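You operate a simulated robot arm through the tools that you are given. There is no shell and no other tool. Be economical: measure what you need, move in short steps, check, and stop when the job is done.

You are at the controls of a simulated robot arm. One attempt, no reset.

Task
Shut the right drawer of the long steel bench. Put the capped steel tube on the shelf under the long steel bench. Put the red fuse on the top of the leak detector. Take the brass fitting from the top of the long steel bench and put it on top of the orange cable reel. Open the rack drawer, put the grey meter on the top of the long steel bench away in the inside of the rack drawer, then shut the drawer. Open the lower small drawer. Do these in any order. Set down upright: red fuse.

It is judged by the outcome, as a careful person would: the job done as asked, and still so three seconds after it is handed in. It fails if anything else is knocked over, pushed out of place, dropped, spilled or broken.

Robot
A 6-joint arm with a fingered hand on a trunk, on a base that drives. Base frame: it is fixed to the floor where the robot stands at the start and does not move with it; the origin is under the middle of the robot, x ahead of it, y to its left, z up; the surface under the hand at the start is at about z = 860. Readings come in mm, degrees, newtons and seconds.
With the tool pointing down near the work surface it reaches from about 240 to 680 mm from the robot's upright axis, wherever it stands. Its first joint turns from -166.0 to 166.0 degrees. Places, roughly: brass fitting (3x3x4 cm) [200, 700, 900]; capped steel tube (4x4x10 cm) [500, 600, 900]; grey meter [-250, 750, 1000]; inside of the rack drawer [-2400, -1000, 1000]; lower small drawer [-3300, -2400, 900]; orange cable reel (7x7x8 cm) [300, 800, 900]; rack drawer [-2400, -1000, 1000]; red fuse [500, 750, 750]; right drawer of the long steel bench [400, 200, 700]; shelf under the long steel bench [0, 800, 200]; top of the leak detector (23x25 cm) [-2340, -420, 900]. Payload 4 kg.
Tool frame: the origin (TCP) lies between the finger pads and is the grasp point; the fingertips stand 26 mm ahead of it; z points along the fingers, y is the line along which they close. Largest opening 148 mm; the body of the gripper starts 73 mm behind the TCP. The gripper is a hand of 3 fingers: y runs from the thumb to the fingers, the wrist lies at [0, 0, -239] in the tool frame.
Orientation is that of the tool frame in the base frame, as a unit quaternion [w, x, y, z]. With the fingers straight down and closing along the base's y, the tool's x points along the base's -x, its y along +y and its z along -z.

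Tools
- The arm moves only by the tool servo_tool. Its argument "motion" is a list of rows, each a list of 6 numbers: the shift along the tool's x, y, z in cm, then the turn, a rotation vector about the tool's x, y, z in degrees. In form: [[x, y, z, rx, ry, rz], ...]. A call has 1 to 12 rows; each row shifts and turns the commanded pose from where the row before left it, along the tool's axes as they then stand. Rows are played at 5 a second. More than 50 mm and 8.6 degrees between two rows, and nothing of the call is played. A pose out of reach is approached as far as the arm can. The call stops where the force on the tool passes 40 N (or 10 N more than at its start, if that is more) or the arm is blocked; 0.2 s more then pass. In this call time passes only in rows, and 0.2 s behind the last. The reply holds the time, the measured pose of the TCP, the force on the tool along the base axes, the opening and the grip force, in the units named above and with some noise, with the torque about the TCP (base axes, N m) and any sound that the robot's microphone picked up.
- Cameras (640 x 400 px; columns grow to the right, rows downward): "scene" is now at [29.9, 236.7, 1478.3]; the picture's right is [0.42, -0.91, 0.00], its down [-0.82, -0.39, -0.42] and it looks along [0.38, 0.18, -0.91] (base axes); focal length 227 px, centre (320, 200). "wrist" rides on the gripper at [68, -39, -90] in the tool frame; the picture's right is [0.50, 0.87, 0.00], its down [-0.66, 0.38, -0.65] and it looks along [-0.57, 0.33, 0.76] (tool axes); focal length 222 px, centre (320, 200). There is no depth. A picture from a camera that has moved, and an enlarged one, comes with that camera's place and axes in the base frame and with its lens.
- capture(camera): a new picture of that camera. The clock stands still meanwhile.
- raise_lower(by): slides the trunk up (or, below 0, down) by that many mm; the arm and the scene camera ride with it, the base frame stays. It gives what a move gives, with no picture.
- base_move(legs): drives the robot by 1 to 6 legs, each [ahead, left, turn to the left] in mm, mm and degrees, along the robot's own axes; the way and the turn of a leg run together, so that a leg with both is an arc; at most 1500 mm and 180 degrees a leg. The arm and the cameras ride along, it lands a little off, and it stops where it bumps. It gives what a move gives.
- finger_targets(finger1, finger2, thumb_bend): sets how far each is bent, from 0 (flat) to 1 (curled in); at 0.3 the hand is open as for a grip, at 0.7 the pads meet at the TCP. One left out holds its place. A second passes; each finger stops where it meets its share of the squeeze, and holds until it gets a number again. It is the only way to open and close the hand. It gives what a move gives, with no picture; readings hold the bend of each and the force on the fingers (four entries, about 0 where the hand has none), thumb and palm.
- head_to(pan, tilt): turns the head with the scene camera to pan (to the left, within 120 degrees either way) and tilt (down, from -29 to 69), counted from straight ahead of the robot. It gives what a move gives.
- close_up(camera, box): a new picture of the part [left, top, right, bottom] of that camera's present view, enlarged. The clock stands still meanwhile.
- sign_off(): hands the job in; it is judged then, once.

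Work in short steps. Places have to be worked out from the pictures, the camera data and where the tool is seen: move nearer, look again, correct. Check each grasp and each placing, and mend what went wrong. You have 186 turns and 164 pictures in all, those below and enlarged ones among them. Open the gripper and draw the arm clear of the work before you hand the job in, unless the task says otherwise; then end with one line.

The tools are called after "Request:" by a JSON object that holds its "api" and its "payload". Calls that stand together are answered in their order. servo_tool: Moves the arm, as the interface text tells. Its arguments: {"type":"object","properties":{"motion":{"type":"array","items":{"type":"array","items":{"type":"number"}}}},"required":["motion"]} The other tools are called the same way: raise_lower (by) slides the trunk up or down; finger_targets (finger1, finger2, thumb_bend) moves the fingers one by one; base_move (legs) drives the base; head_to (pan, tilt) turns the head that bears the scene camera; capture (camera) takes a picture; close_up (camera, box) takes an enlarged picture of a part of a camera's view; sign_off () hands the job in.

At the start:

```text
time_s: 0.0
ee_pos: [39.5, 689.9, 1058.1]
tcp_rot: [0.0, 0.0, 1.0, 0.0]
wrist_force: [0.1, -0.6, 0.1]
wrist_torque: [0.02, 0.01, -0.02]
finger_gap: 148.0
grasp_force: 0.0
shape: jaw
bend: [0.3, 0.3, 0.3]
finger forces: [0.0, 0.1, 0.0, 0.0, 0.1, 0.0]
trunk travel left (down, up): [-247.0, 70.0]
robot x, y, heading: [1.1, -0.6, 0.1]
head pan, tilt: [25.1, 65.2]
```

scene: 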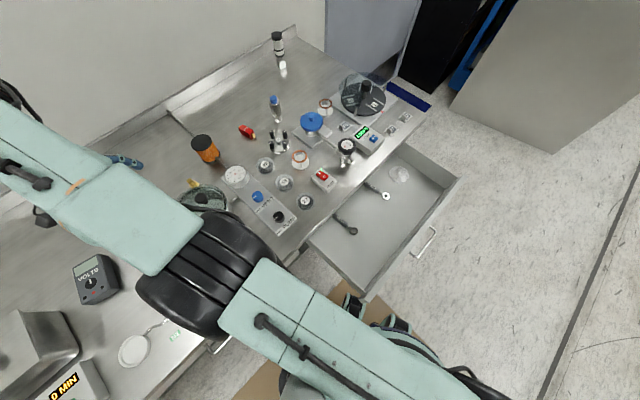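
wrist: 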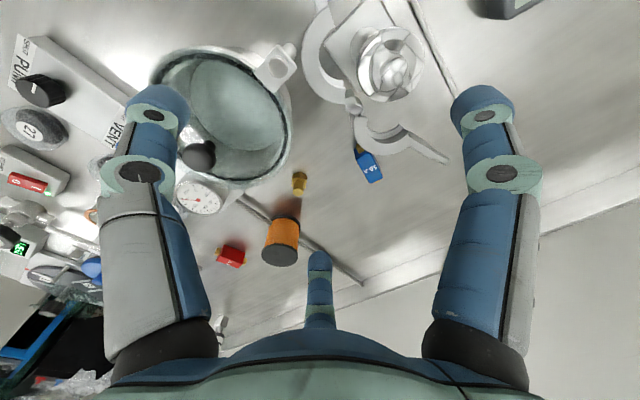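

I'll begin by looking closely at the bench objects in the scene view, to identify them.

Request:
{"api": "close_up", "payload": {"camera": "scene", "box": [170, 20, 430, 240]}}

Request:
{"api": "close_up", "payload": {"camera": "scene", "box": [290, 130, 490, 300]}}

```text
1.82 times, centred on (300, 130) of scene
camera zoom: at [29.9, 236.7, 1478.3], right [0.42, -0.91, 0.0], down [-0.82, -0.39, -0.42], along [0.38, 0.18, -0.91], focal length 412 px, centre (356, 327)
```

zoom: 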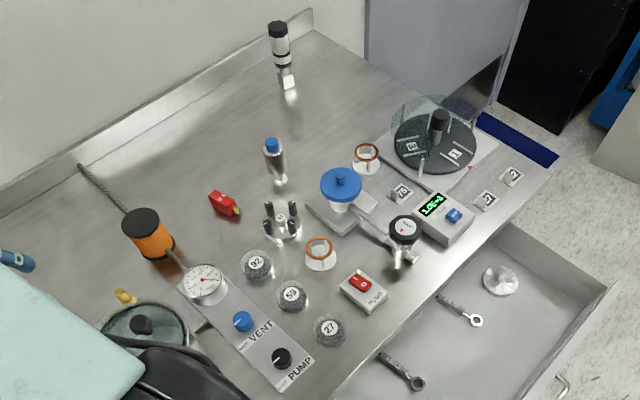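

```text
2.35 times, centred on (390, 215) of scene
camera zoom: at [29.9, 236.7, 1478.3], right [0.42, -0.91, 0.0], down [-0.82, -0.39, -0.42], along [0.38, 0.18, -0.91], focal length 533 px, centre (155, 165)
```

zoom: 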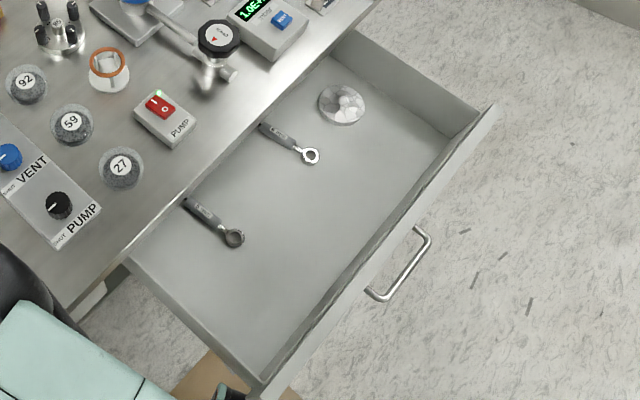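

The tube is the blue‑capped cylinder near (500,627); the bench is yawed about −19°, with the open drawer front near (360,40). I'll swing the hand over to the drawer's outer side, keeping its height.

Request:
{"api": "servo_tool", "payload": {"motion": [[-1.7, -4.5, 0, 0, 0, 0], [-1.7, -4.5, 0, 0, 0, 0], [-1.7, -4.5, 0, 0, 0, 0], [-1.7, -4.5, 0, 0, 0, 0], [-1.7, -4.5, 0, 0, 0, 0], [-1.7, -4.5, 0, 0, 0, 0], [-1.7, -4.5, 0, 0, 0, 0], [-1.7, -4.5, 0, 0, 0, 0], [-1.7, -4.5, 0, 0, 0, 0]]}}

```text
time_s: 2.0
ee_pos: [190.6, 285.1, 1058.5]
tcp_rot: [0.001, -0.001, 1.0, 0.0]
wrist_force: [0.1, 0.1, -0.4]
wrist_torque: [-0.01, 0.04, -0.02]
finger_gap: 147.7
grasp_force: 0.0
shape: jaw
bend: [0.3, 0.3, 0.3]
finger forces: [0.1, 0.0, 0.0, 0.0, 0.0, 0.0]
trunk travel left (down, up): [-247.0, 70.0]
robot x, y, heading: [0.1, 1.2, 0.0]
head pan, tilt: [25.1, 65.2]
```

That tracked exactly. I'll continue to the far side of the drawer.

Request:
{"api": "servo_tool", "payload": {"motion": [[-1.9, -4.5, 0, 0, 0, 0], [-1.9, -4.5, 0, 0, 0, 0], [-1.9, -4.5, 0, 0, 0, 0], [-1.9, -4.5, 0, 0, 0, 0], [-1.9, -4.5, 0, 0, 0, 0], [-1.9, -4.5, 0, 0, 0, 0], [-1.9, -4.5, 0, 0, 0, 0], [-1.9, -4.5, 0, 0, 0, 0], [-1.9, -4.5, 0, 0, 0, 0]]}}

Request:
{"api": "capture", "payload": {"camera": "scene"}}

Request:
{"api": "capture", "payload": {"camera": "wrist"}}

```text
time_s: 4.0
ee_pos: [362.6, -122.6, 1060.2]
tcp_rot: [-0.001, 0.0, 1.0, 0.0]
wrist_force: [0.6, -1.0, -0.6]
wrist_torque: [0.01, 0.03, 0.0]
finger_gap: 148.0
grasp_force: 0.0
shape: jaw
bend: [0.3, 0.3, 0.3]
finger forces: [0.0, 0.0, 0.0, 0.0, 0.0, 0.0]
trunk travel left (down, up): [-247.0, 70.0]
robot x, y, heading: [0.7, 2.4, -0.0]
head pan, tilt: [25.1, 65.2]
```

```text
159 pictures are left
camera scene: at [30.5, 235.7, 1478.4], right [0.42, -0.91, 0.0], down [-0.82, -0.39, -0.42], along [0.38, 0.18, -0.91], focal length 227 px, centre (320, 200)
```

scene: 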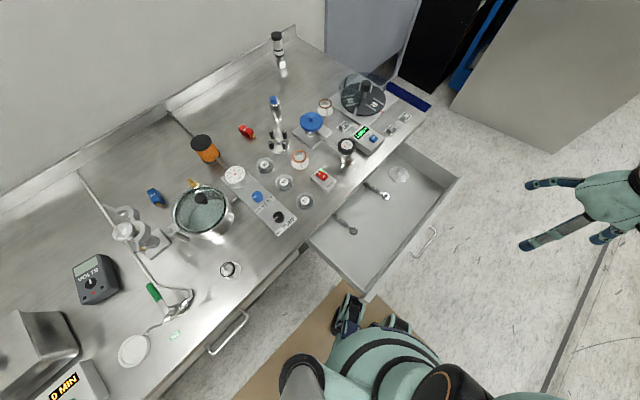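

```text
158 pictures are left
camera wrist: at [294.8, -161.6, 1150.1], right [-0.5, 0.87, 0.0], down [0.66, 0.38, 0.65], along [0.57, 0.33, -0.76], focal length 222 px, centre (320, 200)
```

wrist: 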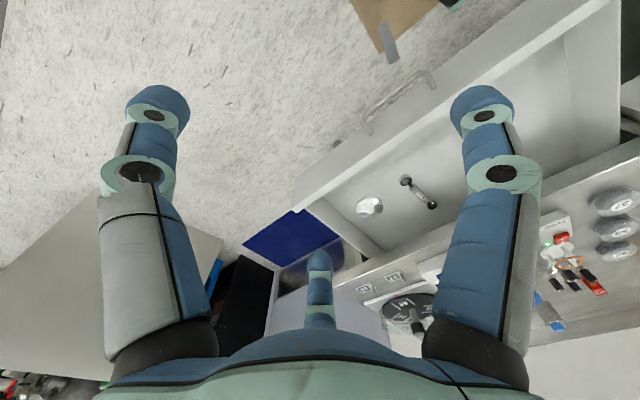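

Triangulating both views puts the handle bar near (335,15,776), with the drawer open about 220 mm. I'll align the hand with the bench yaw and lower it outside the handle.

Request:
{"api": "servo_tool", "payload": {"motion": [[3.25, 1.5, 4, 0, 0, 0], [3.25, 1.5, 4, 0, 0, 0], [0, 0, 4, 0, 0, 6.43], [0, 0, 4, 0, 0, 6.43], [0, 0, 4, 0, 0, 6.43], [0, 0, 4, 0, 0, 0]]}}

Request:
{"api": "capture", "payload": {"camera": "scene"}}

Request:
{"api": "capture", "payload": {"camera": "wrist"}}

```text
refused: row 1 steps farther than a row can; nothing moved
```

```text
157 pictures are left
camera scene: at [30.5, 235.7, 1478.4], right [0.42, -0.91, 0.0], down [-0.82, -0.39, -0.42], along [0.38, 0.18, -0.91], focal length 227 px, centre (320, 200)
```

scene: 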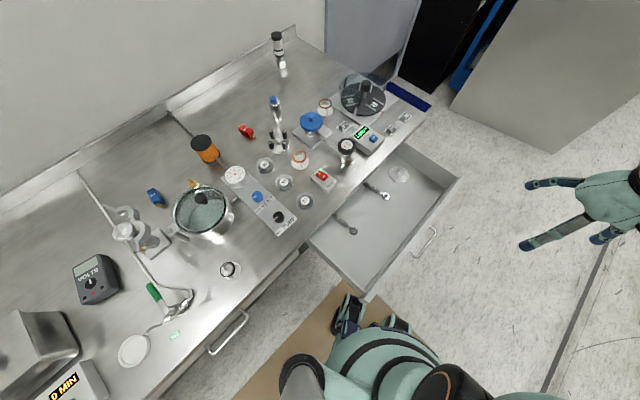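

```text
156 pictures are left
camera wrist: at [294.8, -161.6, 1150.1], right [-0.5, 0.87, 0.0], down [0.66, 0.38, 0.65], along [0.57, 0.33, -0.76], focal length 222 px, centre (320, 200)
```

wrist: 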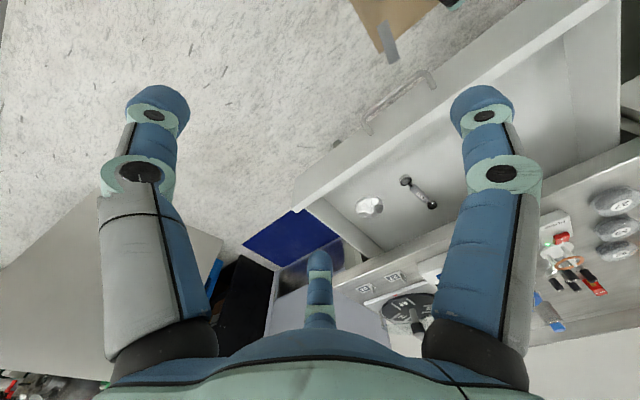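

The step's norm was over 5 cm, so I'll repeat it with smaller rows.

Request:
{"api": "servo_tool", "payload": {"motion": [[2.2, 1, 3.5, 0, 0, 0], [2.2, 1, 3.5, 0, 0, 0], [2.2, 1, 3.5, 0, 0, 0], [0, 0, 4, 0, 0, 6.43], [0, 0, 4, 0, 0, 6.43], [0, 0, 4, 0, 0, 6.43]]}}

Request:
{"api": "capture", "payload": {"camera": "scene"}}

Request:
{"api": "capture", "payload": {"camera": "wrist"}}

```text
time_s: 5.4
ee_pos: [296.2, -92.7, 832.3]
tcp_rot: [-0.001, 0.168, 0.986, 0.0]
wrist_force: [0.1, 0.1, -0.6]
wrist_torque: [0.0, 0.02, 0.01]
finger_gap: 148.0
grasp_force: 0.0
shape: jaw
bend: [0.3, 0.3, 0.3]
finger forces: [0.1, 0.0, 0.0, 0.1, 0.1, 0.0]
trunk travel left (down, up): [-247.0, 70.0]
robot x, y, heading: [-0.4, 1.1, 0.1]
head pan, tilt: [25.1, 65.2]
```

```text
155 pictures are left
camera scene: at [31.0, 236.3, 1478.4], right [0.42, -0.91, 0.0], down [-0.82, -0.39, -0.42], along [0.38, 0.18, -0.91], focal length 227 px, centre (320, 200)
```

scene: 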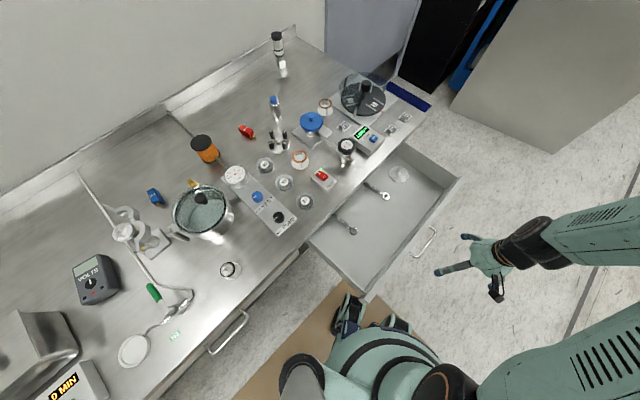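

```text
154 pictures are left
camera wrist: at [219.6, -107.2, 923.4], right [-0.18, 0.98, 0.0], down [0.74, 0.14, 0.65], along [0.64, 0.12, -0.76], focal length 222 px, centre (320, 200)
```

wrist: 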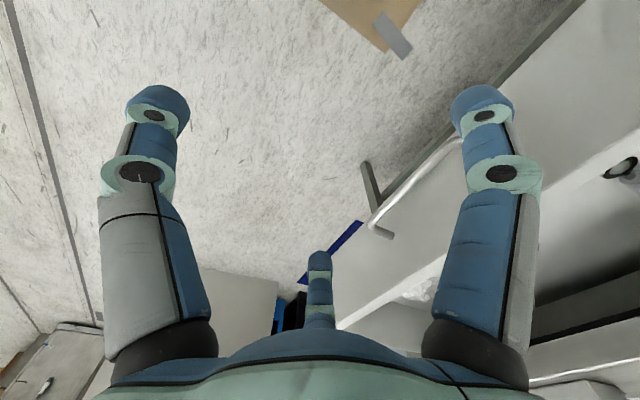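

The hand is aligned with the drawer. I'll tilt the fingertips about 24° toward the drawer so the palm stays back from the bench edge, drop slightly, and check.

Request:
{"api": "servo_tool", "payload": {"motion": [[0, 0, 0, -8, 0, 0], [0, 0, 0, -8, 0, 0], [0, 0, 0, -8, 0, 0], [0, -1.0, 2.3, 0, 0, 0]]}}

Request:
{"api": "capture", "payload": {"camera": "scene"}}

Request:
{"api": "capture", "payload": {"camera": "wrist"}}

```text
time_s: 6.4
ee_pos: [297.2, -90.7, 811.0]
tcp_rot: [0.035, 0.164, 0.964, 0.206]
wrist_force: [0.4, 0.3, 0.0]
wrist_torque: [0.0, 0.01, 0.03]
finger_gap: 148.2
grasp_force: 0.0
shape: jaw
bend: [0.3, 0.3, 0.3]
finger forces: [0.0, 0.0, 0.0, 0.0, 0.0, 0.1]
trunk travel left (down, up): [-247.0, 70.0]
robot x, y, heading: [1.0, -3.1, 0.1]
head pan, tilt: [25.1, 65.2]
```

```text
153 pictures are left
camera scene: at [30.6, 236.7, 1478.3], right [0.42, -0.91, 0.0], down [-0.82, -0.39, -0.42], along [0.38, 0.18, -0.91], focal length 227 px, centre (320, 200)
```

scene: 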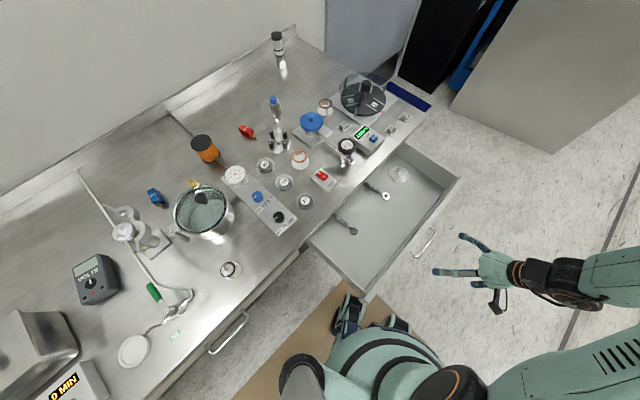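

```text
152 pictures are left
camera wrist: at [209.3, -136.8, 876.0], right [-0.21, 0.91, 0.35], down [0.64, -0.14, 0.75], along [0.74, 0.38, -0.56], focal length 222 px, centre (320, 200)
```

wrist: 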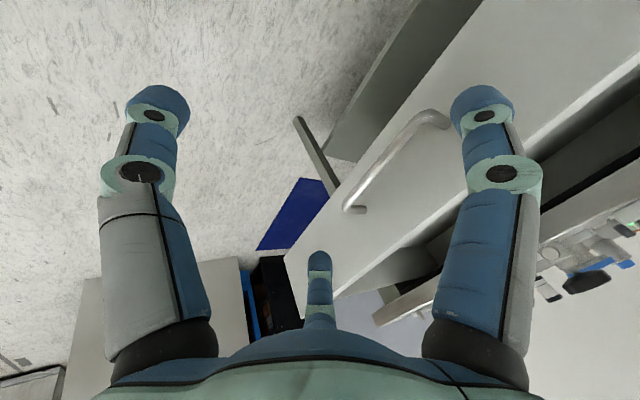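

The tips face the drawer front on either side of the handle. I'll push along the drawer's travel direction.

Request:
{"api": "servo_tool", "payload": {"motion": [[0, 2.74, 1.22, 0, 0, 0], [0, 2.74, 1.22, 0, 0, 0], [0, 2.74, 1.22, 0, 0, 0], [0, 2.74, 1.22, 0, 0, 0], [0, 2.74, 1.22, 0, 0, 0], [0, 2.74, 1.22, 0, 0, 0]]}}

Request:
{"api": "capture", "payload": {"camera": "scene"}}

```text
time_s: 7.8
ee_pos: [355.6, 80.3, 808.6]
tcp_rot: [0.035, 0.166, 0.964, 0.205]
wrist_force: [0.7, 1.1, 0.5]
wrist_torque: [0.04, -0.05, -0.02]
finger_gap: 148.0
grasp_force: 0.1
shape: jaw
bend: [0.3, 0.3, 0.3]
finger forces: [0.0, 0.1, 0.0, 0.0, 0.0, 0.0]
trunk travel left (down, up): [-247.0, 70.0]
robot x, y, heading: [1.0, 0.9, -0.1]
head pan, tilt: [25.1, 65.2]
```

```text
151 pictures are left
camera scene: at [30.1, 237.4, 1478.2], right [0.42, -0.91, 0.0], down [-0.82, -0.39, -0.42], along [0.38, 0.18, -0.91], focal length 227 px, centre (320, 200)
```

scene: 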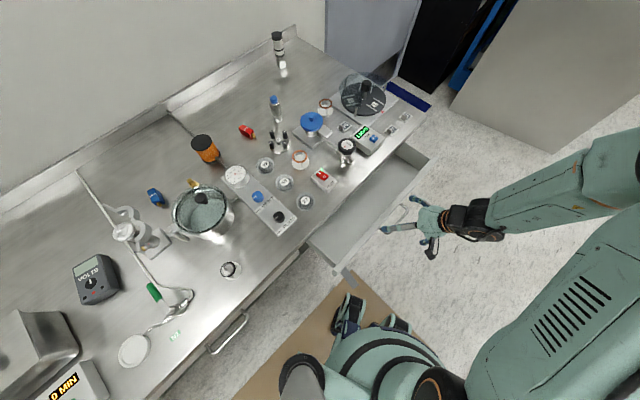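

The drawer is moving in smoothly, with roughly 120 mm left. I'll keep pushing, with smaller steps at the end.

Request:
{"api": "servo_tool", "payload": {"motion": [[0, 2.28, 1.02, 0, 0, 0], [0, 2.28, 1.02, 0, 0, 0], [0, 2.28, 1.02, 0, 0, 0], [0, 1.37, 0.61, 0, 0, 0], [0, 1.37, 0.61, 0, 0, 0], [0, 0.9, 0.4, 0, 0, 0], [0, 0.9, 0.4, 0, 0, 0], [0, 0.9, 0.4, 0, 0, 0]]}}

Request:
{"api": "capture", "payload": {"camera": "scene"}}

```text
time_s: 9.6
ee_pos: [402.8, 207.1, 806.9]
tcp_rot: [0.034, 0.164, 0.964, 0.205]
wrist_force: [-0.5, -0.6, -0.1]
wrist_torque: [-0.06, -0.02, -0.02]
finger_gap: 147.8
grasp_force: 0.1
shape: jaw
bend: [0.3, 0.3, 0.3]
finger forces: [0.1, 0.0, 0.0, 0.0, 0.0, 0.0]
trunk travel left (down, up): [-247.0, 70.0]
robot x, y, heading: [0.3, -3.2, -0.2]
head pan, tilt: [25.1, 65.2]
```

```text
150 pictures are left
camera scene: at [29.9, 236.9, 1478.3], right [0.42, -0.91, 0.0], down [-0.82, -0.39, -0.42], along [0.38, 0.18, -0.91], focal length 227 px, centre (320, 200)
```

scene: 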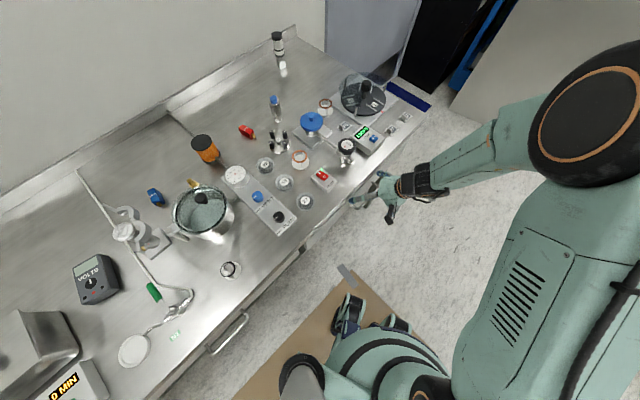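

The drawer looks nearly shut, with no stop force felt yet. I'll nudge further in small steps.

Request:
{"api": "servo_tool", "payload": {"motion": [[0, 0.7, 0.31, 0, 0, 0], [0, 0.7, 0.31, 0, 0, 0], [0, 0.7, 0.31, 0, 0, 0], [0, 0.7, 0.31, 0, 0, 0]]}}

Request:
{"api": "close_up", "payload": {"camera": "scene", "box": [260, 110, 450, 290]}}

Request:
{"api": "capture", "payload": {"camera": "wrist"}}

```text
time_s: 10.6
ee_pos: [410.2, 230.6, 807.5]
tcp_rot: [0.035, 0.166, 0.964, 0.205]
wrist_force: [-10.1, -30.6, -5.4]
wrist_torque: [0.43, -0.2, 0.2]
finger_gap: 147.7
grasp_force: 0.0
shape: jaw
bend: [0.35, 0.34, 0.3]
finger forces: [16.8, 13.8, 0.0, 0.0, 0.0, 0.0]
trunk travel left (down, up): [-247.0, 70.0]
robot x, y, heading: [-0.3, -2.3, -0.2]
head pan, tilt: [25.1, 65.2]
```

```text
2.22 times, centred on (355, 200) of scene
camera zoom: at [28.9, 232.4, 1478.8], right [0.42, -0.91, 0.0], down [-0.82, -0.38, -0.42], along [0.38, 0.18, -0.91], focal length 504 px, centre (242, 200)
```

zoom: 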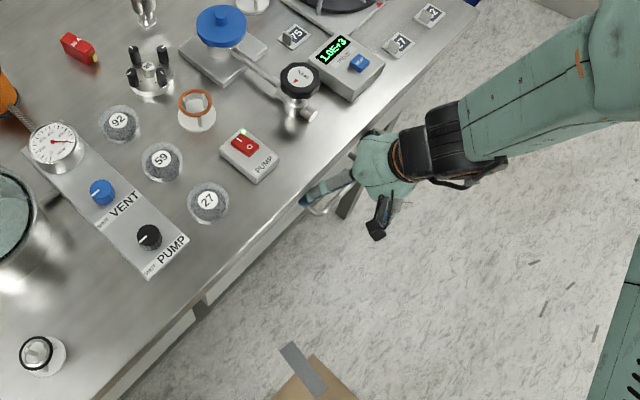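

```text
148 pictures are left
camera wrist: at [322.3, 184.2, 874.7], right [-0.21, 0.91, 0.35], down [0.65, -0.14, 0.75], along [0.73, 0.38, -0.56], focal length 222 px, centre (320, 200)
```

wrist: 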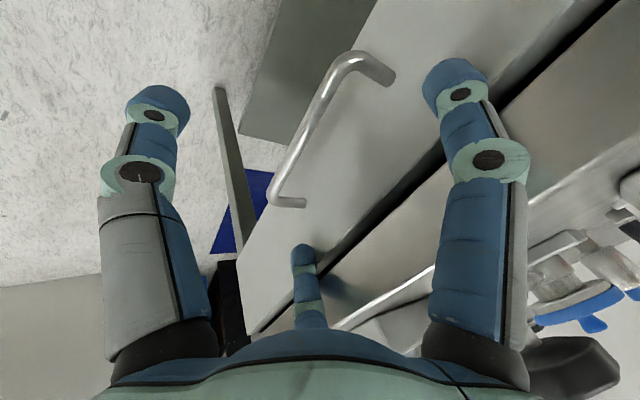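

A 31 N stop force, and the front is flush under the bench edge: the drawer is shut. I'll back off, straighten the tool and rise.

Request:
{"api": "servo_tool", "payload": {"motion": [[0, -3.65, -1.63, 0, 0, 0], [0, -3.65, -1.63, 0, 0, 0], [0, -3.65, -1.63, 0, 0, 0], [0, -3.65, -1.63, 0, 0, 0], [0, 1.4, -4, 8, 0, 0], [0, 0, -4, 8, 0, 0], [0, 0, -4, 8, 0, 0], [0, 0, -4.5, 0, 0, 0], [0, 0, -4.5, 0, 0, 0], [0, 0, -4.5, 0, 0, 0]]}}

Request:
{"api": "capture", "payload": {"camera": "scene"}}

```text
time_s: 12.8
ee_pos: [348.9, 64.6, 1065.8]
tcp_rot: [0.0, 0.167, 0.986, 0.0]
wrist_force: [0.2, 0.3, -0.1]
wrist_torque: [0.0, 0.06, 0.02]
finger_gap: 147.9
grasp_force: 0.0
shape: jaw
bend: [0.3, 0.3, 0.3]
finger forces: [0.0, 0.1, 0.0, 0.0, 0.0, 0.0]
trunk travel left (down, up): [-247.0, 70.0]
robot x, y, heading: [-1.6, 1.0, -0.2]
head pan, tilt: [25.1, 65.2]
```

```text
147 pictures are left
camera scene: at [29.1, 236.4, 1478.3], right [0.42, -0.91, 0.0], down [-0.82, -0.39, -0.42], along [0.38, 0.18, -0.91], focal length 227 px, centre (320, 200)
```

scene: 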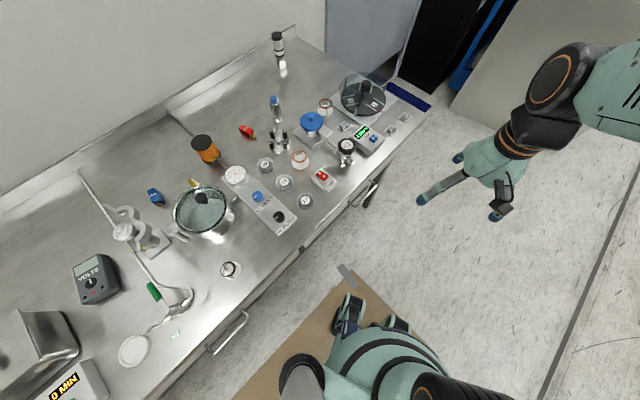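

The drawer is shut. Now I'll look closely at the fitting, reel and fuse.

Request:
{"api": "close_up", "payload": {"camera": "scene", "box": [140, 110, 270, 220]}}

Request:
{"api": "close_up", "payload": {"camera": "scene", "box": [220, 80, 320, 160]}}

```text
3.64 times, centred on (205, 165) of scene
camera zoom: at [29.1, 236.4, 1478.3], right [0.42, -0.91, 0.0], down [-0.82, -0.39, -0.42], along [0.38, 0.18, -0.91], focal length 824 px, centre (738, 327)
```

zoom: 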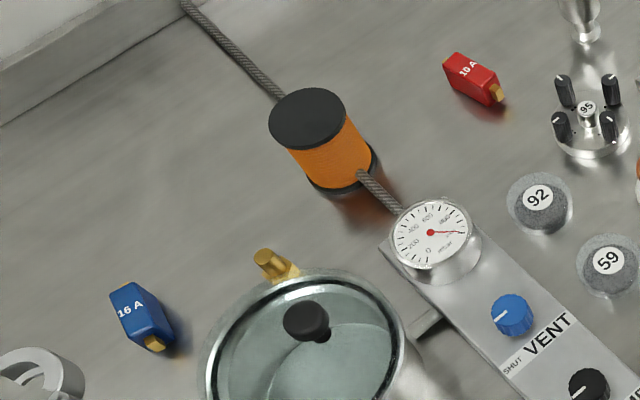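

```text
5.00 times, centred on (270, 120) of scene
camera zoom: at [29.1, 236.4, 1478.3], right [0.42, -0.91, 0.0], down [-0.82, -0.39, -0.42], along [0.38, 0.18, -0.91], focal length 1134 px, centre (570, 600)
```

zoom: 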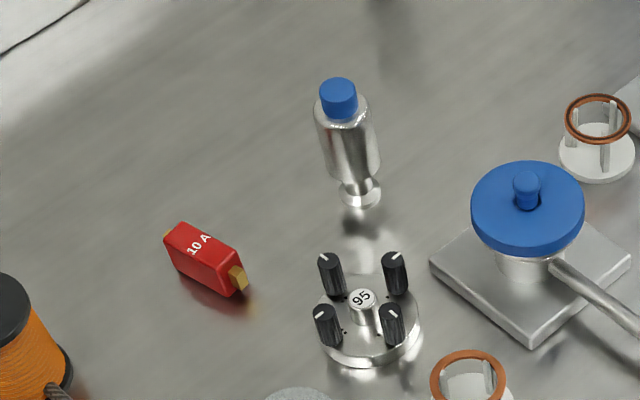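

The fitting is near (160,722), between vessel and reel. I'll fly above it at safe height, then rotate the hand +60° so the fingers avoid both neighbours.

Request:
{"api": "servo_tool", "payload": {"motion": [[2.81, 3.99, 0, 0, 0, 0], [2.81, 3.99, 0, 0, 0, 0], [2.81, 3.99, 0, 0, 0, 0], [2.81, 3.99, 0, 0, 0, 0], [2.81, 3.99, 0, 0, 0, 0], [2.81, 3.99, 0, 0, 0, 0], [2.81, 3.99, 0, 0, 0, 0], [2.81, 3.99, 0, 0, 0, 0], [2.81, 3.99, 0, 0, 0, 0], [2.81, 3.99, 0, 0, 0, 0]]}}

Request:
{"api": "servo_tool", "payload": {"motion": [[2.81, 3.99, 0, 0, 0, 0], [2.81, 3.99, 0, 0, 0, 0], [2.81, 3.99, 0, 0, 0, 0], [2.81, 3.99, 0, 0, 0, 0], [0, 0, 0, 0, 0, 8.5], [0, 0, 0, 0, 0, 8.5], [0, 0, 0, 0, 0, 8.5], [0, 0, 0, 0, 0, 8.5], [0, 0, 0, 0, 0, 8.5], [0, 0, 0, 0, 0, 8.5], [0, 0, 0, 0, 0, 8.5]]}}

Request:
{"api": "capture", "payload": {"camera": "wrist"}}

Request:
{"api": "capture", "payload": {"camera": "scene"}}

```text
time_s: 15.0
ee_pos: [217.5, 538.0, 1063.0]
tcp_rot: [0.0, 0.167, 0.986, -0.001]
wrist_force: [0.1, 1.1, -1.0]
wrist_torque: [-0.04, 0.0, 0.0]
finger_gap: 148.2
grasp_force: 0.0
shape: jaw
bend: [0.3, 0.3, 0.3]
finger forces: [0.0, 0.0, 0.0, 0.0, 0.0, 0.0]
trunk travel left (down, up): [-247.0, 70.0]
robot x, y, heading: [1.2, 2.0, -0.2]
head pan, tilt: [25.1, 65.2]
```

```text
time_s: 17.4
ee_pos: [154.1, 670.8, 1053.8]
tcp_rot: [0.001, 0.636, 0.772, 0.0]
wrist_force: [-1.3, 0.4, -0.6]
wrist_torque: [-0.01, -0.01, 0.01]
finger_gap: 148.1
grasp_force: 0.1
shape: jaw
bend: [0.3, 0.3, 0.3]
finger forces: [0.1, 0.0, 0.0, 0.1, 0.0, 0.0]
out of reach, approached as far as the arm can: row 3, 4
trunk travel left (down, up): [-247.0, 70.0]
robot x, y, heading: [1.0, 1.3, -0.0]
head pan, tilt: [25.1, 65.2]
```

```text
144 pictures are left
camera wrist: at [103.2, 729.2, 1144.6], right [0.75, 0.66, 0.0], down [0.5, -0.57, 0.65], along [0.43, -0.49, -0.76], focal length 222 px, centre (320, 200)
```

wrist: 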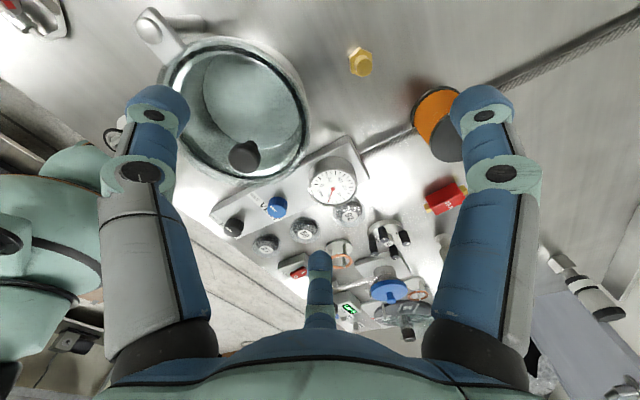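

```text
143 pictures are left
camera scene: at [29.9, 236.6, 1478.3], right [0.42, -0.91, 0.0], down [-0.82, -0.39, -0.42], along [0.38, 0.18, -0.91], focal length 227 px, centre (320, 200)
```

scene: 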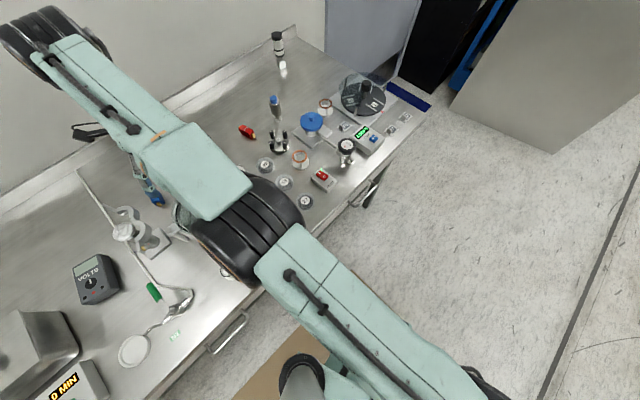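

The fitting is just beyond reach, so the base must move nearer the bench. I'll check clearance between base and bench by turning the head.

Request:
{"api": "head_to", "payload": {"pan": 75, "tilt": 69}}

Request:
{"api": "capture", "payload": {"camera": "scene"}}

```text
time_s: 18.6
ee_pos: [154.7, 670.8, 1054.7]
tcp_rot: [0.0, 0.634, 0.773, 0.0]
wrist_force: [0.6, 0.2, -0.6]
wrist_torque: [-0.01, 0.0, 0.0]
finger_gap: 148.3
grasp_force: 0.0
shape: jaw
bend: [0.3, 0.3, 0.3]
finger forces: [0.1, 0.0, 0.0, 0.0, 0.1, 0.1]
trunk travel left (down, up): [-247.0, 70.0]
robot x, y, heading: [-1.0, 0.1, -0.1]
head pan, tilt: [75.0, 68.8]
```

```text
142 pictures are left
camera scene: at [-10.3, 265.0, 1474.7], right [0.97, -0.26, 0.0], down [-0.24, -0.9, -0.36], along [0.09, 0.35, -0.93], focal length 227 px, centre (320, 200)
```

scene: 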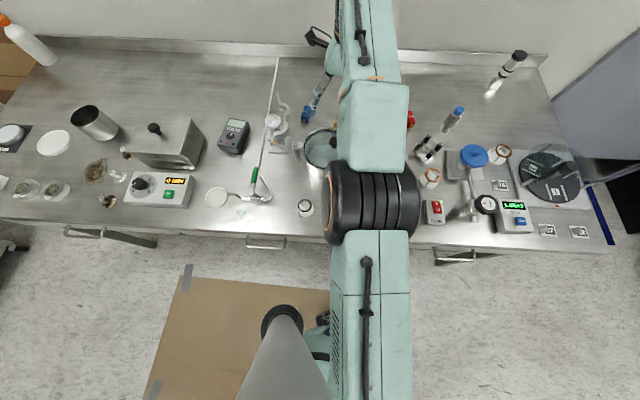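

The floor between robot and bench looks clear, about 370 mm to the edge. I'll drive 150 mm toward the bench with the hand well above everything.

Request:
{"api": "base_move", "payload": {"legs": [[49, 142, 0]]}}

Request:
{"api": "capture", "payload": {"camera": "wrist"}}

```text
time_s: 20.5
ee_pos: [201.1, 814.2, 1054.3]
tcp_rot: [0.0, 0.634, 0.774, 0.0]
wrist_force: [-0.1, 0.5, -0.3]
wrist_torque: [0.01, 0.0, 0.02]
finger_gap: 148.1
grasp_force: 0.0
shape: jaw
bend: [0.3, 0.3, 0.3]
finger forces: [0.0, 0.1, 0.1, 0.1, 0.0, 0.1]
trunk travel left (down, up): [-247.0, 70.0]
robot x, y, heading: [48.0, 144.4, 0.1]
head pan, tilt: [75.0, 68.8]
```

```text
141 pictures are left
camera wrist: at [149.9, 872.1, 1144.4], right [0.75, 0.66, 0.0], down [0.5, -0.57, 0.65], along [0.43, -0.49, -0.76], focal length 222 px, centre (320, 200)
```

wrist: 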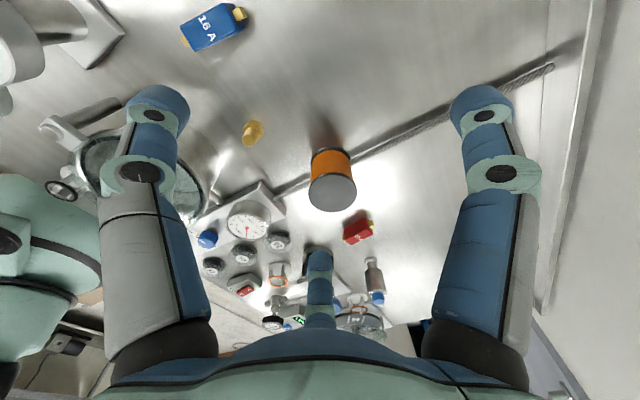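

The base landed on target, and both wrist views put the fitting at (164,725). I'll pre-shape the hand narrower, rotate 12° more to clear the vessel, and come down above it.

Request:
{"api": "finger_targets", "payload": {"finger1": 0.52, "finger2": 0.52, "thumb_bend": 0.52}}

Request:
{"api": "servo_tool", "payload": {"motion": [[0, 0, 0, 0, 0, 6], [0, 0, 0, 0, 0, 6], [-2.97, -1.23, 2.5, 0, 0, 0], [-2.97, -1.23, 2.5, 0, 0, 0], [-2.97, -1.23, 2.5, 0, 0, 0]]}}

Request:
{"api": "capture", "payload": {"camera": "wrist"}}

```text
time_s: 21.5
ee_pos: [201.9, 814.0, 1054.4]
tcp_rot: [0.0, 0.634, 0.773, 0.0]
wrist_force: [0.1, 0.5, 0.6]
wrist_torque: [0.04, -0.03, -0.04]
finger_gap: 56.1
grasp_force: 0.0
shape: fingers
bend: [0.52, 0.52, 0.52]
finger forces: [0.0, 0.0, 0.0, 0.0, 0.0, 0.0]
trunk travel left (down, up): [-247.0, 70.0]
robot x, y, heading: [47.5, 141.5, 0.1]
head pan, tilt: [75.0, 68.8]
```

```text
time_s: 22.7
ee_pos: [162.8, 722.4, 979.4]
tcp_rot: [-0.001, 0.711, 0.703, 0.001]
wrist_force: [0.6, 0.6, 0.6]
wrist_torque: [-0.01, 0.03, 0.01]
finger_gap: 56.1
grasp_force: 0.2
shape: fingers
bend: [0.52, 0.52, 0.52]
finger forces: [0.1, 0.0, 0.1, 0.1, 0.0, 0.0]
trunk travel left (down, up): [-247.0, 70.0]
robot x, y, heading: [49.7, 140.1, 0.1]
head pan, tilt: [75.0, 68.8]
```

```text
140 pictures are left
camera wrist: at [124.8, 790.3, 1070.1], right [0.87, 0.49, 0.0], down [0.37, -0.66, 0.65], along [0.32, -0.57, -0.76], focal length 222 px, centre (320, 200)
```

wrist: 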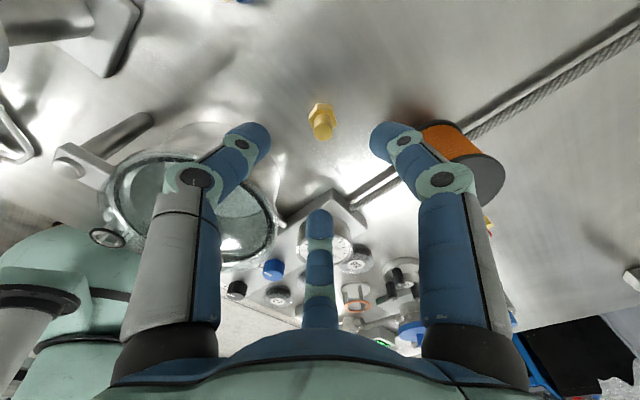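

The fitting sits at about (161,727), centred between the fingers. I'll descend to grasp height in steps.

Request:
{"api": "servo_tool", "payload": {"motion": [[0.45, -0.2, 3, 0, 0, 0], [0, 0, 2.5, 0, 0, 0]]}}

Request:
{"api": "capture", "payload": {"camera": "wrist"}}

```text
time_s: 23.3
ee_pos: [160.0, 727.6, 923.8]
tcp_rot: [-0.001, 0.711, 0.703, 0.0]
wrist_force: [0.1, -0.9, 0.0]
wrist_torque: [0.01, 0.02, 0.03]
finger_gap: 55.9
grasp_force: 0.1
shape: fingers
bend: [0.52, 0.52, 0.52]
finger forces: [0.0, 0.0, 0.0, 0.0, 0.1, 0.1]
trunk travel left (down, up): [-247.0, 70.0]
robot x, y, heading: [50.4, 141.5, 0.3]
head pan, tilt: [75.0, 68.8]
```

```text
139 pictures are left
camera wrist: at [122.8, 795.5, 1014.5], right [0.87, 0.49, 0.0], down [0.37, -0.66, 0.65], along [0.32, -0.57, -0.76], focal length 222 px, centre (320, 200)
```

wrist: 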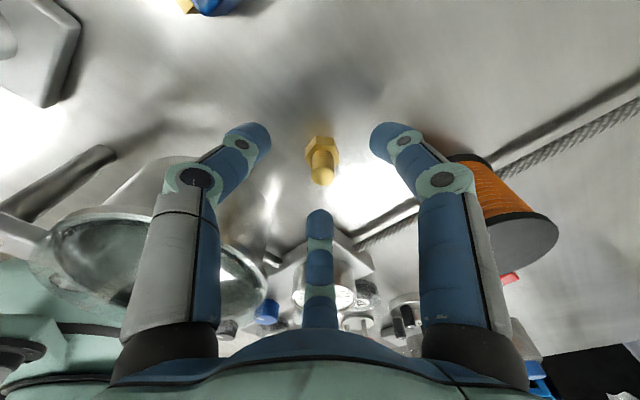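

It's well centred. I'll descend the last 31 mm and close the fingers.

Request:
{"api": "servo_tool", "payload": {"motion": [[0.1, 0.1, 1.6, 0, 0, 0], [0, 0, 1.5, 0, 0, 0]]}}

Request:
{"api": "finger_targets", "payload": {"finger1": 0.7, "finger2": 0.7, "thumb_bend": 0.7}}

Request:
{"api": "capture", "payload": {"camera": "wrist"}}

```text
time_s: 23.9
ee_pos: [163.2, 728.5, 894.1]
tcp_rot: [0.0, 0.711, 0.703, 0.0]
wrist_force: [0.4, -0.3, 4.9]
wrist_torque: [-0.08, -0.1, 0.04]
finger_gap: 55.6
grasp_force: 1.9
shape: fingers
bend: [0.52, 0.52, 0.52]
finger forces: [1.2, 3.3, 0.1, 0.0, 0.0, 0.1]
trunk travel left (down, up): [-247.0, 70.0]
robot x, y, heading: [47.1, 138.1, 0.2]
head pan, tilt: [75.0, 68.8]
```

```text
time_s: 24.9
ee_pos: [163.6, 729.2, 893.6]
tcp_rot: [0.0, 0.712, 0.703, 0.0]
wrist_force: [-0.8, -0.3, -0.2]
wrist_torque: [0.01, 0.01, 0.04]
finger_gap: 16.5
grasp_force: 8.7
shape: fingers
bend: [0.64, 0.63, 0.66]
finger forces: [5.8, 5.7, 0.0, 0.0, 6.5, 0.0]
trunk travel left (down, up): [-247.0, 70.0]
robot x, y, heading: [47.4, 144.6, 0.0]
head pan, tilt: [75.0, 68.8]
```

```text
138 pictures are left
camera wrist: at [124.3, 797.1, 984.2], right [0.87, 0.49, 0.0], down [0.37, -0.66, 0.65], along [0.32, -0.57, -0.76], focal length 222 px, centre (320, 200)
```

wrist: 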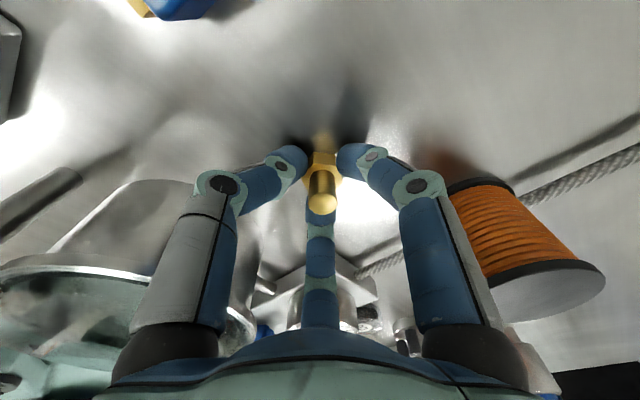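

The fitting is held by all three fingers at about 9 N. I'll lift 90 mm and check that it comes along.

Request:
{"api": "servo_tool", "payload": {"motion": [[0, 0, -3, 0, 0, 0], [0, 0, -3, 0, 0, 0], [0, 0, -4, 0, 0, 0]]}}

Request:
{"api": "capture", "payload": {"camera": "wrist"}}

```text
time_s: 25.7
ee_pos: [161.5, 730.8, 992.2]
tcp_rot: [-0.001, 0.711, 0.703, 0.001]
wrist_force: [-0.2, 0.4, -0.3]
wrist_torque: [-0.01, 0.0, 0.0]
finger_gap: 16.7
grasp_force: 9.4
shape: fingers
bend: [0.63, 0.63, 0.66]
finger forces: [5.8, 5.7, 0.0, 0.0, 6.5, 0.0]
trunk travel left (down, up): [-247.0, 70.0]
robot x, y, heading: [49.4, 142.8, 0.2]
head pan, tilt: [75.0, 68.8]
```

```text
137 pictures are left
camera wrist: at [123.3, 797.6, 1083.5], right [0.87, 0.49, 0.0], down [0.37, -0.66, 0.65], along [0.32, -0.57, -0.76], focal length 222 px, centre (320, 200)
```

wrist: 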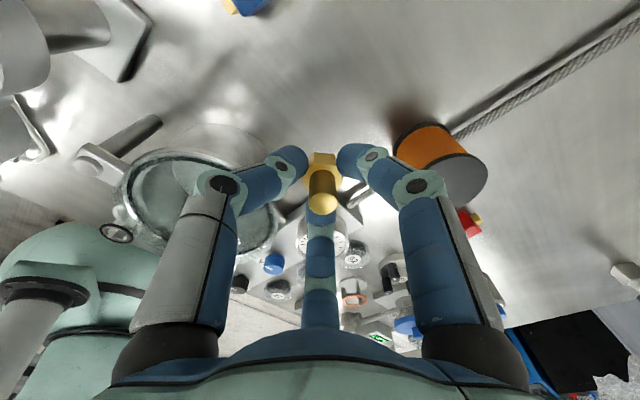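

It lifted cleanly. I'll carry the fitting above the reel, rising 20 mm, then check from both cameras.

Request:
{"api": "servo_tool", "payload": {"motion": [[0, 0, -2, 0, 0, 0], [0.8, 3.6, 0, 0, 0, 0], [0.8, 3.6, 0, 0, 0, 0], [0.8, 3.6, 0, 0, 0, 0]]}}

Request:
{"api": "capture", "payload": {"camera": "wrist"}}

Request:
{"api": "capture", "payload": {"camera": "scene"}}

```text
time_s: 26.7
ee_pos: [273.2, 753.3, 1014.2]
tcp_rot: [0.0, 0.712, 0.703, 0.0]
wrist_force: [-0.2, -0.8, -0.6]
wrist_torque: [0.0, 0.02, -0.01]
finger_gap: 16.8
grasp_force: 9.4
shape: fingers
bend: [0.63, 0.63, 0.66]
finger forces: [5.9, 5.7, 0.1, 0.0, 6.5, 0.0]
trunk travel left (down, up): [-247.0, 70.0]
robot x, y, heading: [51.2, 140.6, 0.1]
head pan, tilt: [75.0, 68.8]
```

```text
136 pictures are left
camera wrist: at [233.4, 821.1, 1105.5], right [0.87, 0.49, 0.0], down [0.37, -0.66, 0.65], along [0.32, -0.57, -0.76], focal length 222 px, centre (320, 200)
```

wrist: 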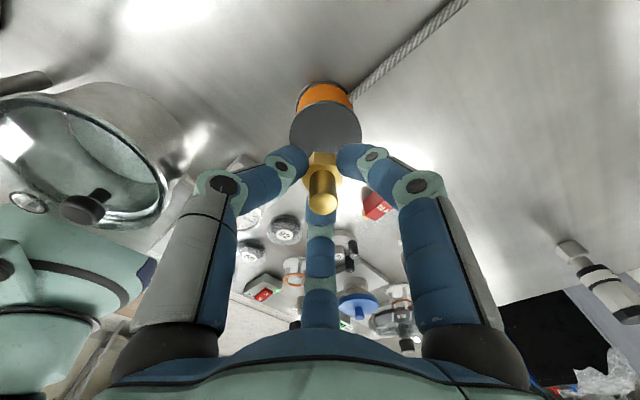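

```text
135 pictures are left
camera scene: at [38.6, 408.0, 1474.6], right [0.97, -0.26, 0.0], down [-0.24, -0.9, -0.36], along [0.09, 0.35, -0.93], focal length 227 px, centre (320, 200)
```

scene: 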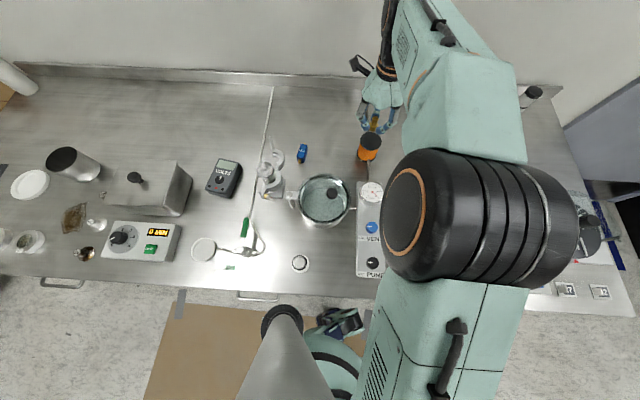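

The reel top appears centred at roughly (271,758). I'll trim the position, lower 30 mm, and look again.

Request:
{"api": "servo_tool", "payload": {"motion": [[0.4, -0.2, 1.5, 0, 0, 0], [0, 0, 1.5, 0, 0, 0]]}}

Request:
{"api": "close_up", "payload": {"camera": "wrist", "box": [240, 60, 400, 220]}}

Request:
{"api": "close_up", "payload": {"camera": "scene", "box": [330, 80, 410, 180]}}

```text
time_s: 27.3
ee_pos: [269.5, 757.2, 984.3]
tcp_rot: [0.0, 0.711, 0.703, 0.0]
wrist_force: [0.5, 0.3, -0.9]
wrist_torque: [-0.02, 0.01, 0.01]
finger_gap: 16.8
grasp_force: 9.3
shape: fingers
bend: [0.63, 0.63, 0.66]
finger forces: [5.9, 5.7, 0.1, 0.0, 6.6, 0.1]
trunk travel left (down, up): [-247.0, 70.0]
robot x, y, heading: [50.6, 142.2, 0.2]
head pan, tilt: [75.0, 68.8]
```

```text
2.50 times, centred on (320, 140) of wrist
camera zoom: at [230.8, 824.8, 1074.4], right [0.87, 0.49, 0.0], down [0.37, -0.66, 0.65], along [0.32, -0.57, -0.76], focal length 555 px, centre (320, 350)
```

zoom: 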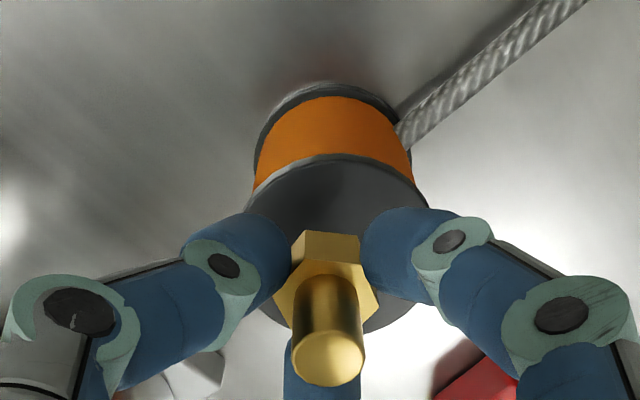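

```text
4.00 times, centred on (370, 130) of scene
camera zoom: at [37.5, 407.5, 1474.7], right [0.97, -0.26, 0.0], down [-0.24, -0.9, -0.36], along [0.09, 0.35, -0.93], focal length 907 px, centre (120, 480)
```

zoom: 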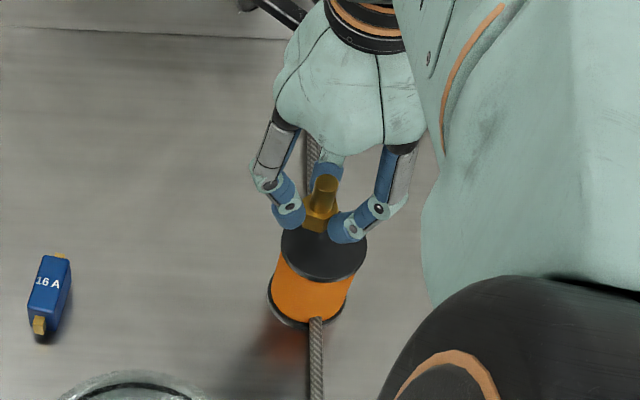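

Both views now agree on a reel top near z≈918, centred at (280,750). I'll shift by (+10,−8) mm, go down 15 mm and re-check.

Request:
{"api": "servo_tool", "payload": {"motion": [[-0.8, 1.0, 0.5, 0, 0, 0], [0, 0, 1.0, 0, 0, 0]]}}

Request:
{"api": "close_up", "payload": {"camera": "wrist", "box": [240, 60, 400, 220]}}

Request:
{"api": "close_up", "payload": {"camera": "scene", "box": [330, 80, 410, 180]}}

```text
time_s: 27.9
ee_pos: [279.6, 748.9, 966.9]
tcp_rot: [0.001, 0.711, 0.703, 0.0]
wrist_force: [0.5, 0.2, -0.9]
wrist_torque: [0.02, 0.01, 0.02]
finger_gap: 16.5
grasp_force: 9.1
shape: fingers
bend: [0.63, 0.63, 0.66]
finger forces: [5.9, 5.6, 0.1, 0.0, 6.6, 0.0]
trunk travel left (down, up): [-247.0, 70.0]
robot x, y, heading: [49.1, 141.7, 0.3]
head pan, tilt: [75.0, 68.8]
```

```text
2.50 times, centred on (320, 140) of wrist
camera zoom: at [240.4, 816.7, 1058.7], right [0.87, 0.49, 0.0], down [0.37, -0.66, 0.65], along [0.32, -0.57, -0.76], focal length 555 px, centre (320, 350)
```

zoom: 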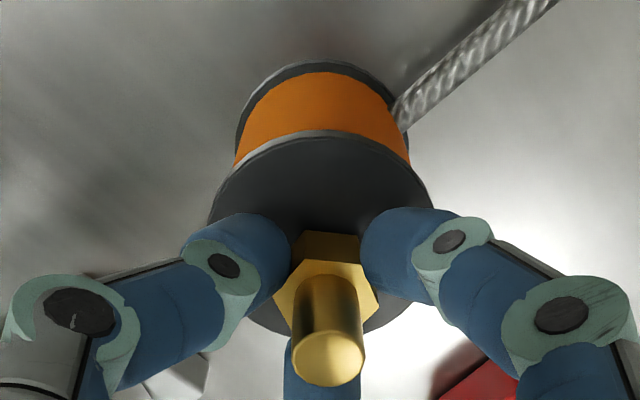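

```text
4.00 times, centred on (370, 130) of scene
camera zoom: at [37.4, 407.9, 1474.6], right [0.97, -0.26, 0.0], down [-0.24, -0.9, -0.36], along [0.09, 0.35, -0.93], focal length 907 px, centre (120, 480)
```

zoom: 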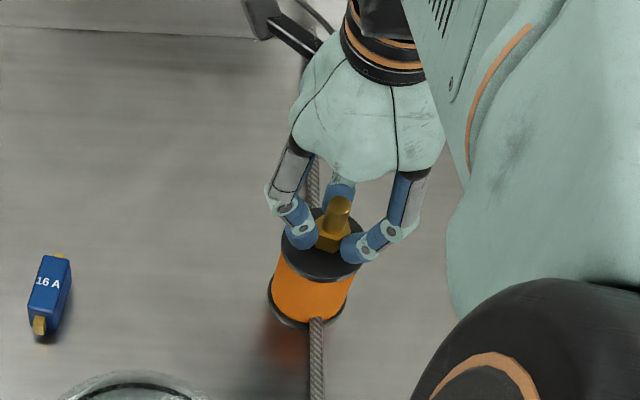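

It's nearly centred; the fitting sits a few mm toward +x, −y of the disc centre. I'll trim and descend until light contact.

Request:
{"api": "servo_tool", "payload": {"motion": [[0.3, -0.5, 0.4, 0, 0, 0], [0, 0, 0.4, 0, 0, 0]]}}

Request:
{"api": "close_up", "payload": {"camera": "scene", "box": [330, 80, 410, 180]}}

```text
time_s: 28.5
ee_pos: [274.4, 753.7, 961.3]
tcp_rot: [-0.001, 0.711, 0.703, 0.001]
wrist_force: [-0.3, 0.9, 6.4]
wrist_torque: [0.04, 0.0, 0.0]
finger_gap: 16.1
grasp_force: 10.2
shape: fingers
bend: [0.64, 0.63, 0.66]
finger forces: [6.8, 5.9, 0.0, 0.0, 7.6, 0.0]
trunk travel left (down, up): [-247.0, 70.0]
robot x, y, heading: [47.2, 145.7, -0.1]
head pan, tilt: [75.0, 68.8]
```

```text
4.00 times, centred on (370, 130) of scene
camera zoom: at [37.3, 406.7, 1474.9], right [0.97, -0.26, 0.0], down [-0.24, -0.9, -0.36], along [0.09, 0.35, -0.93], focal length 907 px, centre (120, 480)
```

zoom: 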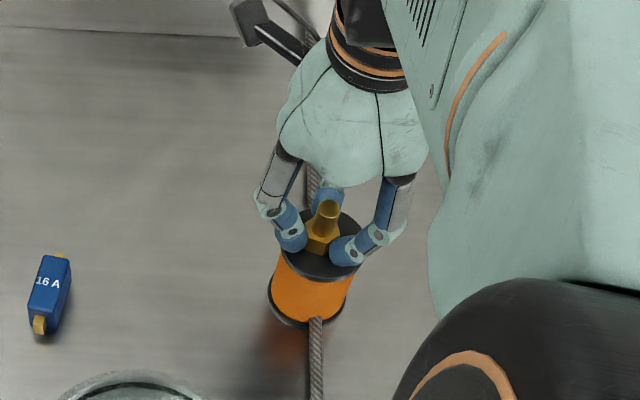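

Contact at 6 N with the fitting well centred on the disc. I'll release by opening slightly.

Request:
{"api": "finger_targets", "payload": {"finger1": 0.5, "finger2": 0.5, "thumb_bend": 0.5}}

Request:
{"api": "servo_tool", "payload": {"motion": [[0, 0, -2, 0, 0, 0], [0, 0, -3, 0, 0, 0], [0, 0, -4, 0, 0, 0]]}}

Request:
{"api": "capture", "payload": {"camera": "wrist"}}

Request:
{"api": "close_up", "payload": {"camera": "scene", "box": [330, 80, 410, 180]}}

```text
time_s: 29.5
ee_pos: [273.7, 751.3, 960.9]
tcp_rot: [-0.001, 0.711, 0.703, 0.001]
wrist_force: [0.6, -1.9, 7.7]
wrist_torque: [-0.37, -0.2, 0.0]
finger_gap: 61.6
grasp_force: 4.2
shape: fingers
bend: [0.5, 0.47, 0.5]
finger forces: [0.0, 7.7, 0.0, 0.0, 0.0, 0.1]
trunk travel left (down, up): [-247.0, 70.0]
robot x, y, heading: [47.8, 142.7, -0.2]
head pan, tilt: [75.0, 68.8]
```

```text
time_s: 30.3
ee_pos: [274.4, 750.9, 1050.2]
tcp_rot: [0.0, 0.711, 0.703, 0.0]
wrist_force: [0.6, -0.3, -0.1]
wrist_torque: [0.01, 0.0, 0.0]
finger_gap: 61.8
grasp_force: 0.0
shape: fingers
bend: [0.5, 0.5, 0.5]
finger forces: [0.1, 0.0, 0.0, 0.1, 0.0, 0.0]
trunk travel left (down, up): [-247.0, 70.0]
robot x, y, heading: [49.3, 143.1, 0.2]
head pan, tilt: [75.0, 68.8]
```

```text
129 pictures are left
camera wrist: at [236.3, 818.1, 1141.3], right [0.87, 0.49, 0.0], down [0.37, -0.66, 0.65], along [0.32, -0.57, -0.76], focal length 222 px, centre (320, 200)
```

wrist: 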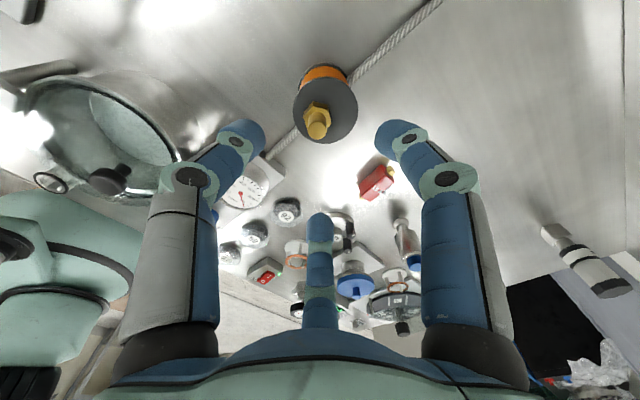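

```text
4.00 times, centred on (370, 130) of scene
camera zoom: at [37.4, 407.0, 1474.8], right [0.97, -0.26, 0.0], down [-0.24, -0.9, -0.36], along [0.09, 0.35, -0.93], focal length 907 px, centre (120, 480)
```

zoom: 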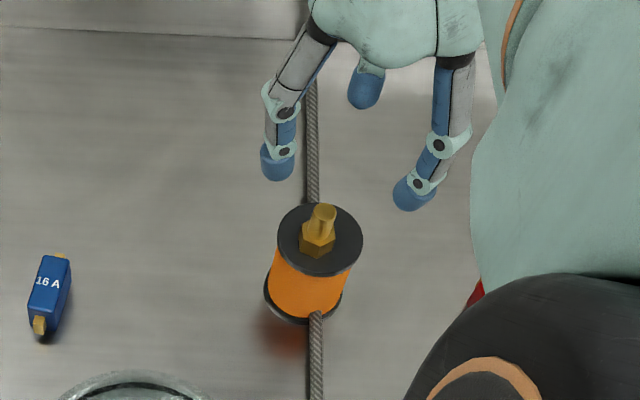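

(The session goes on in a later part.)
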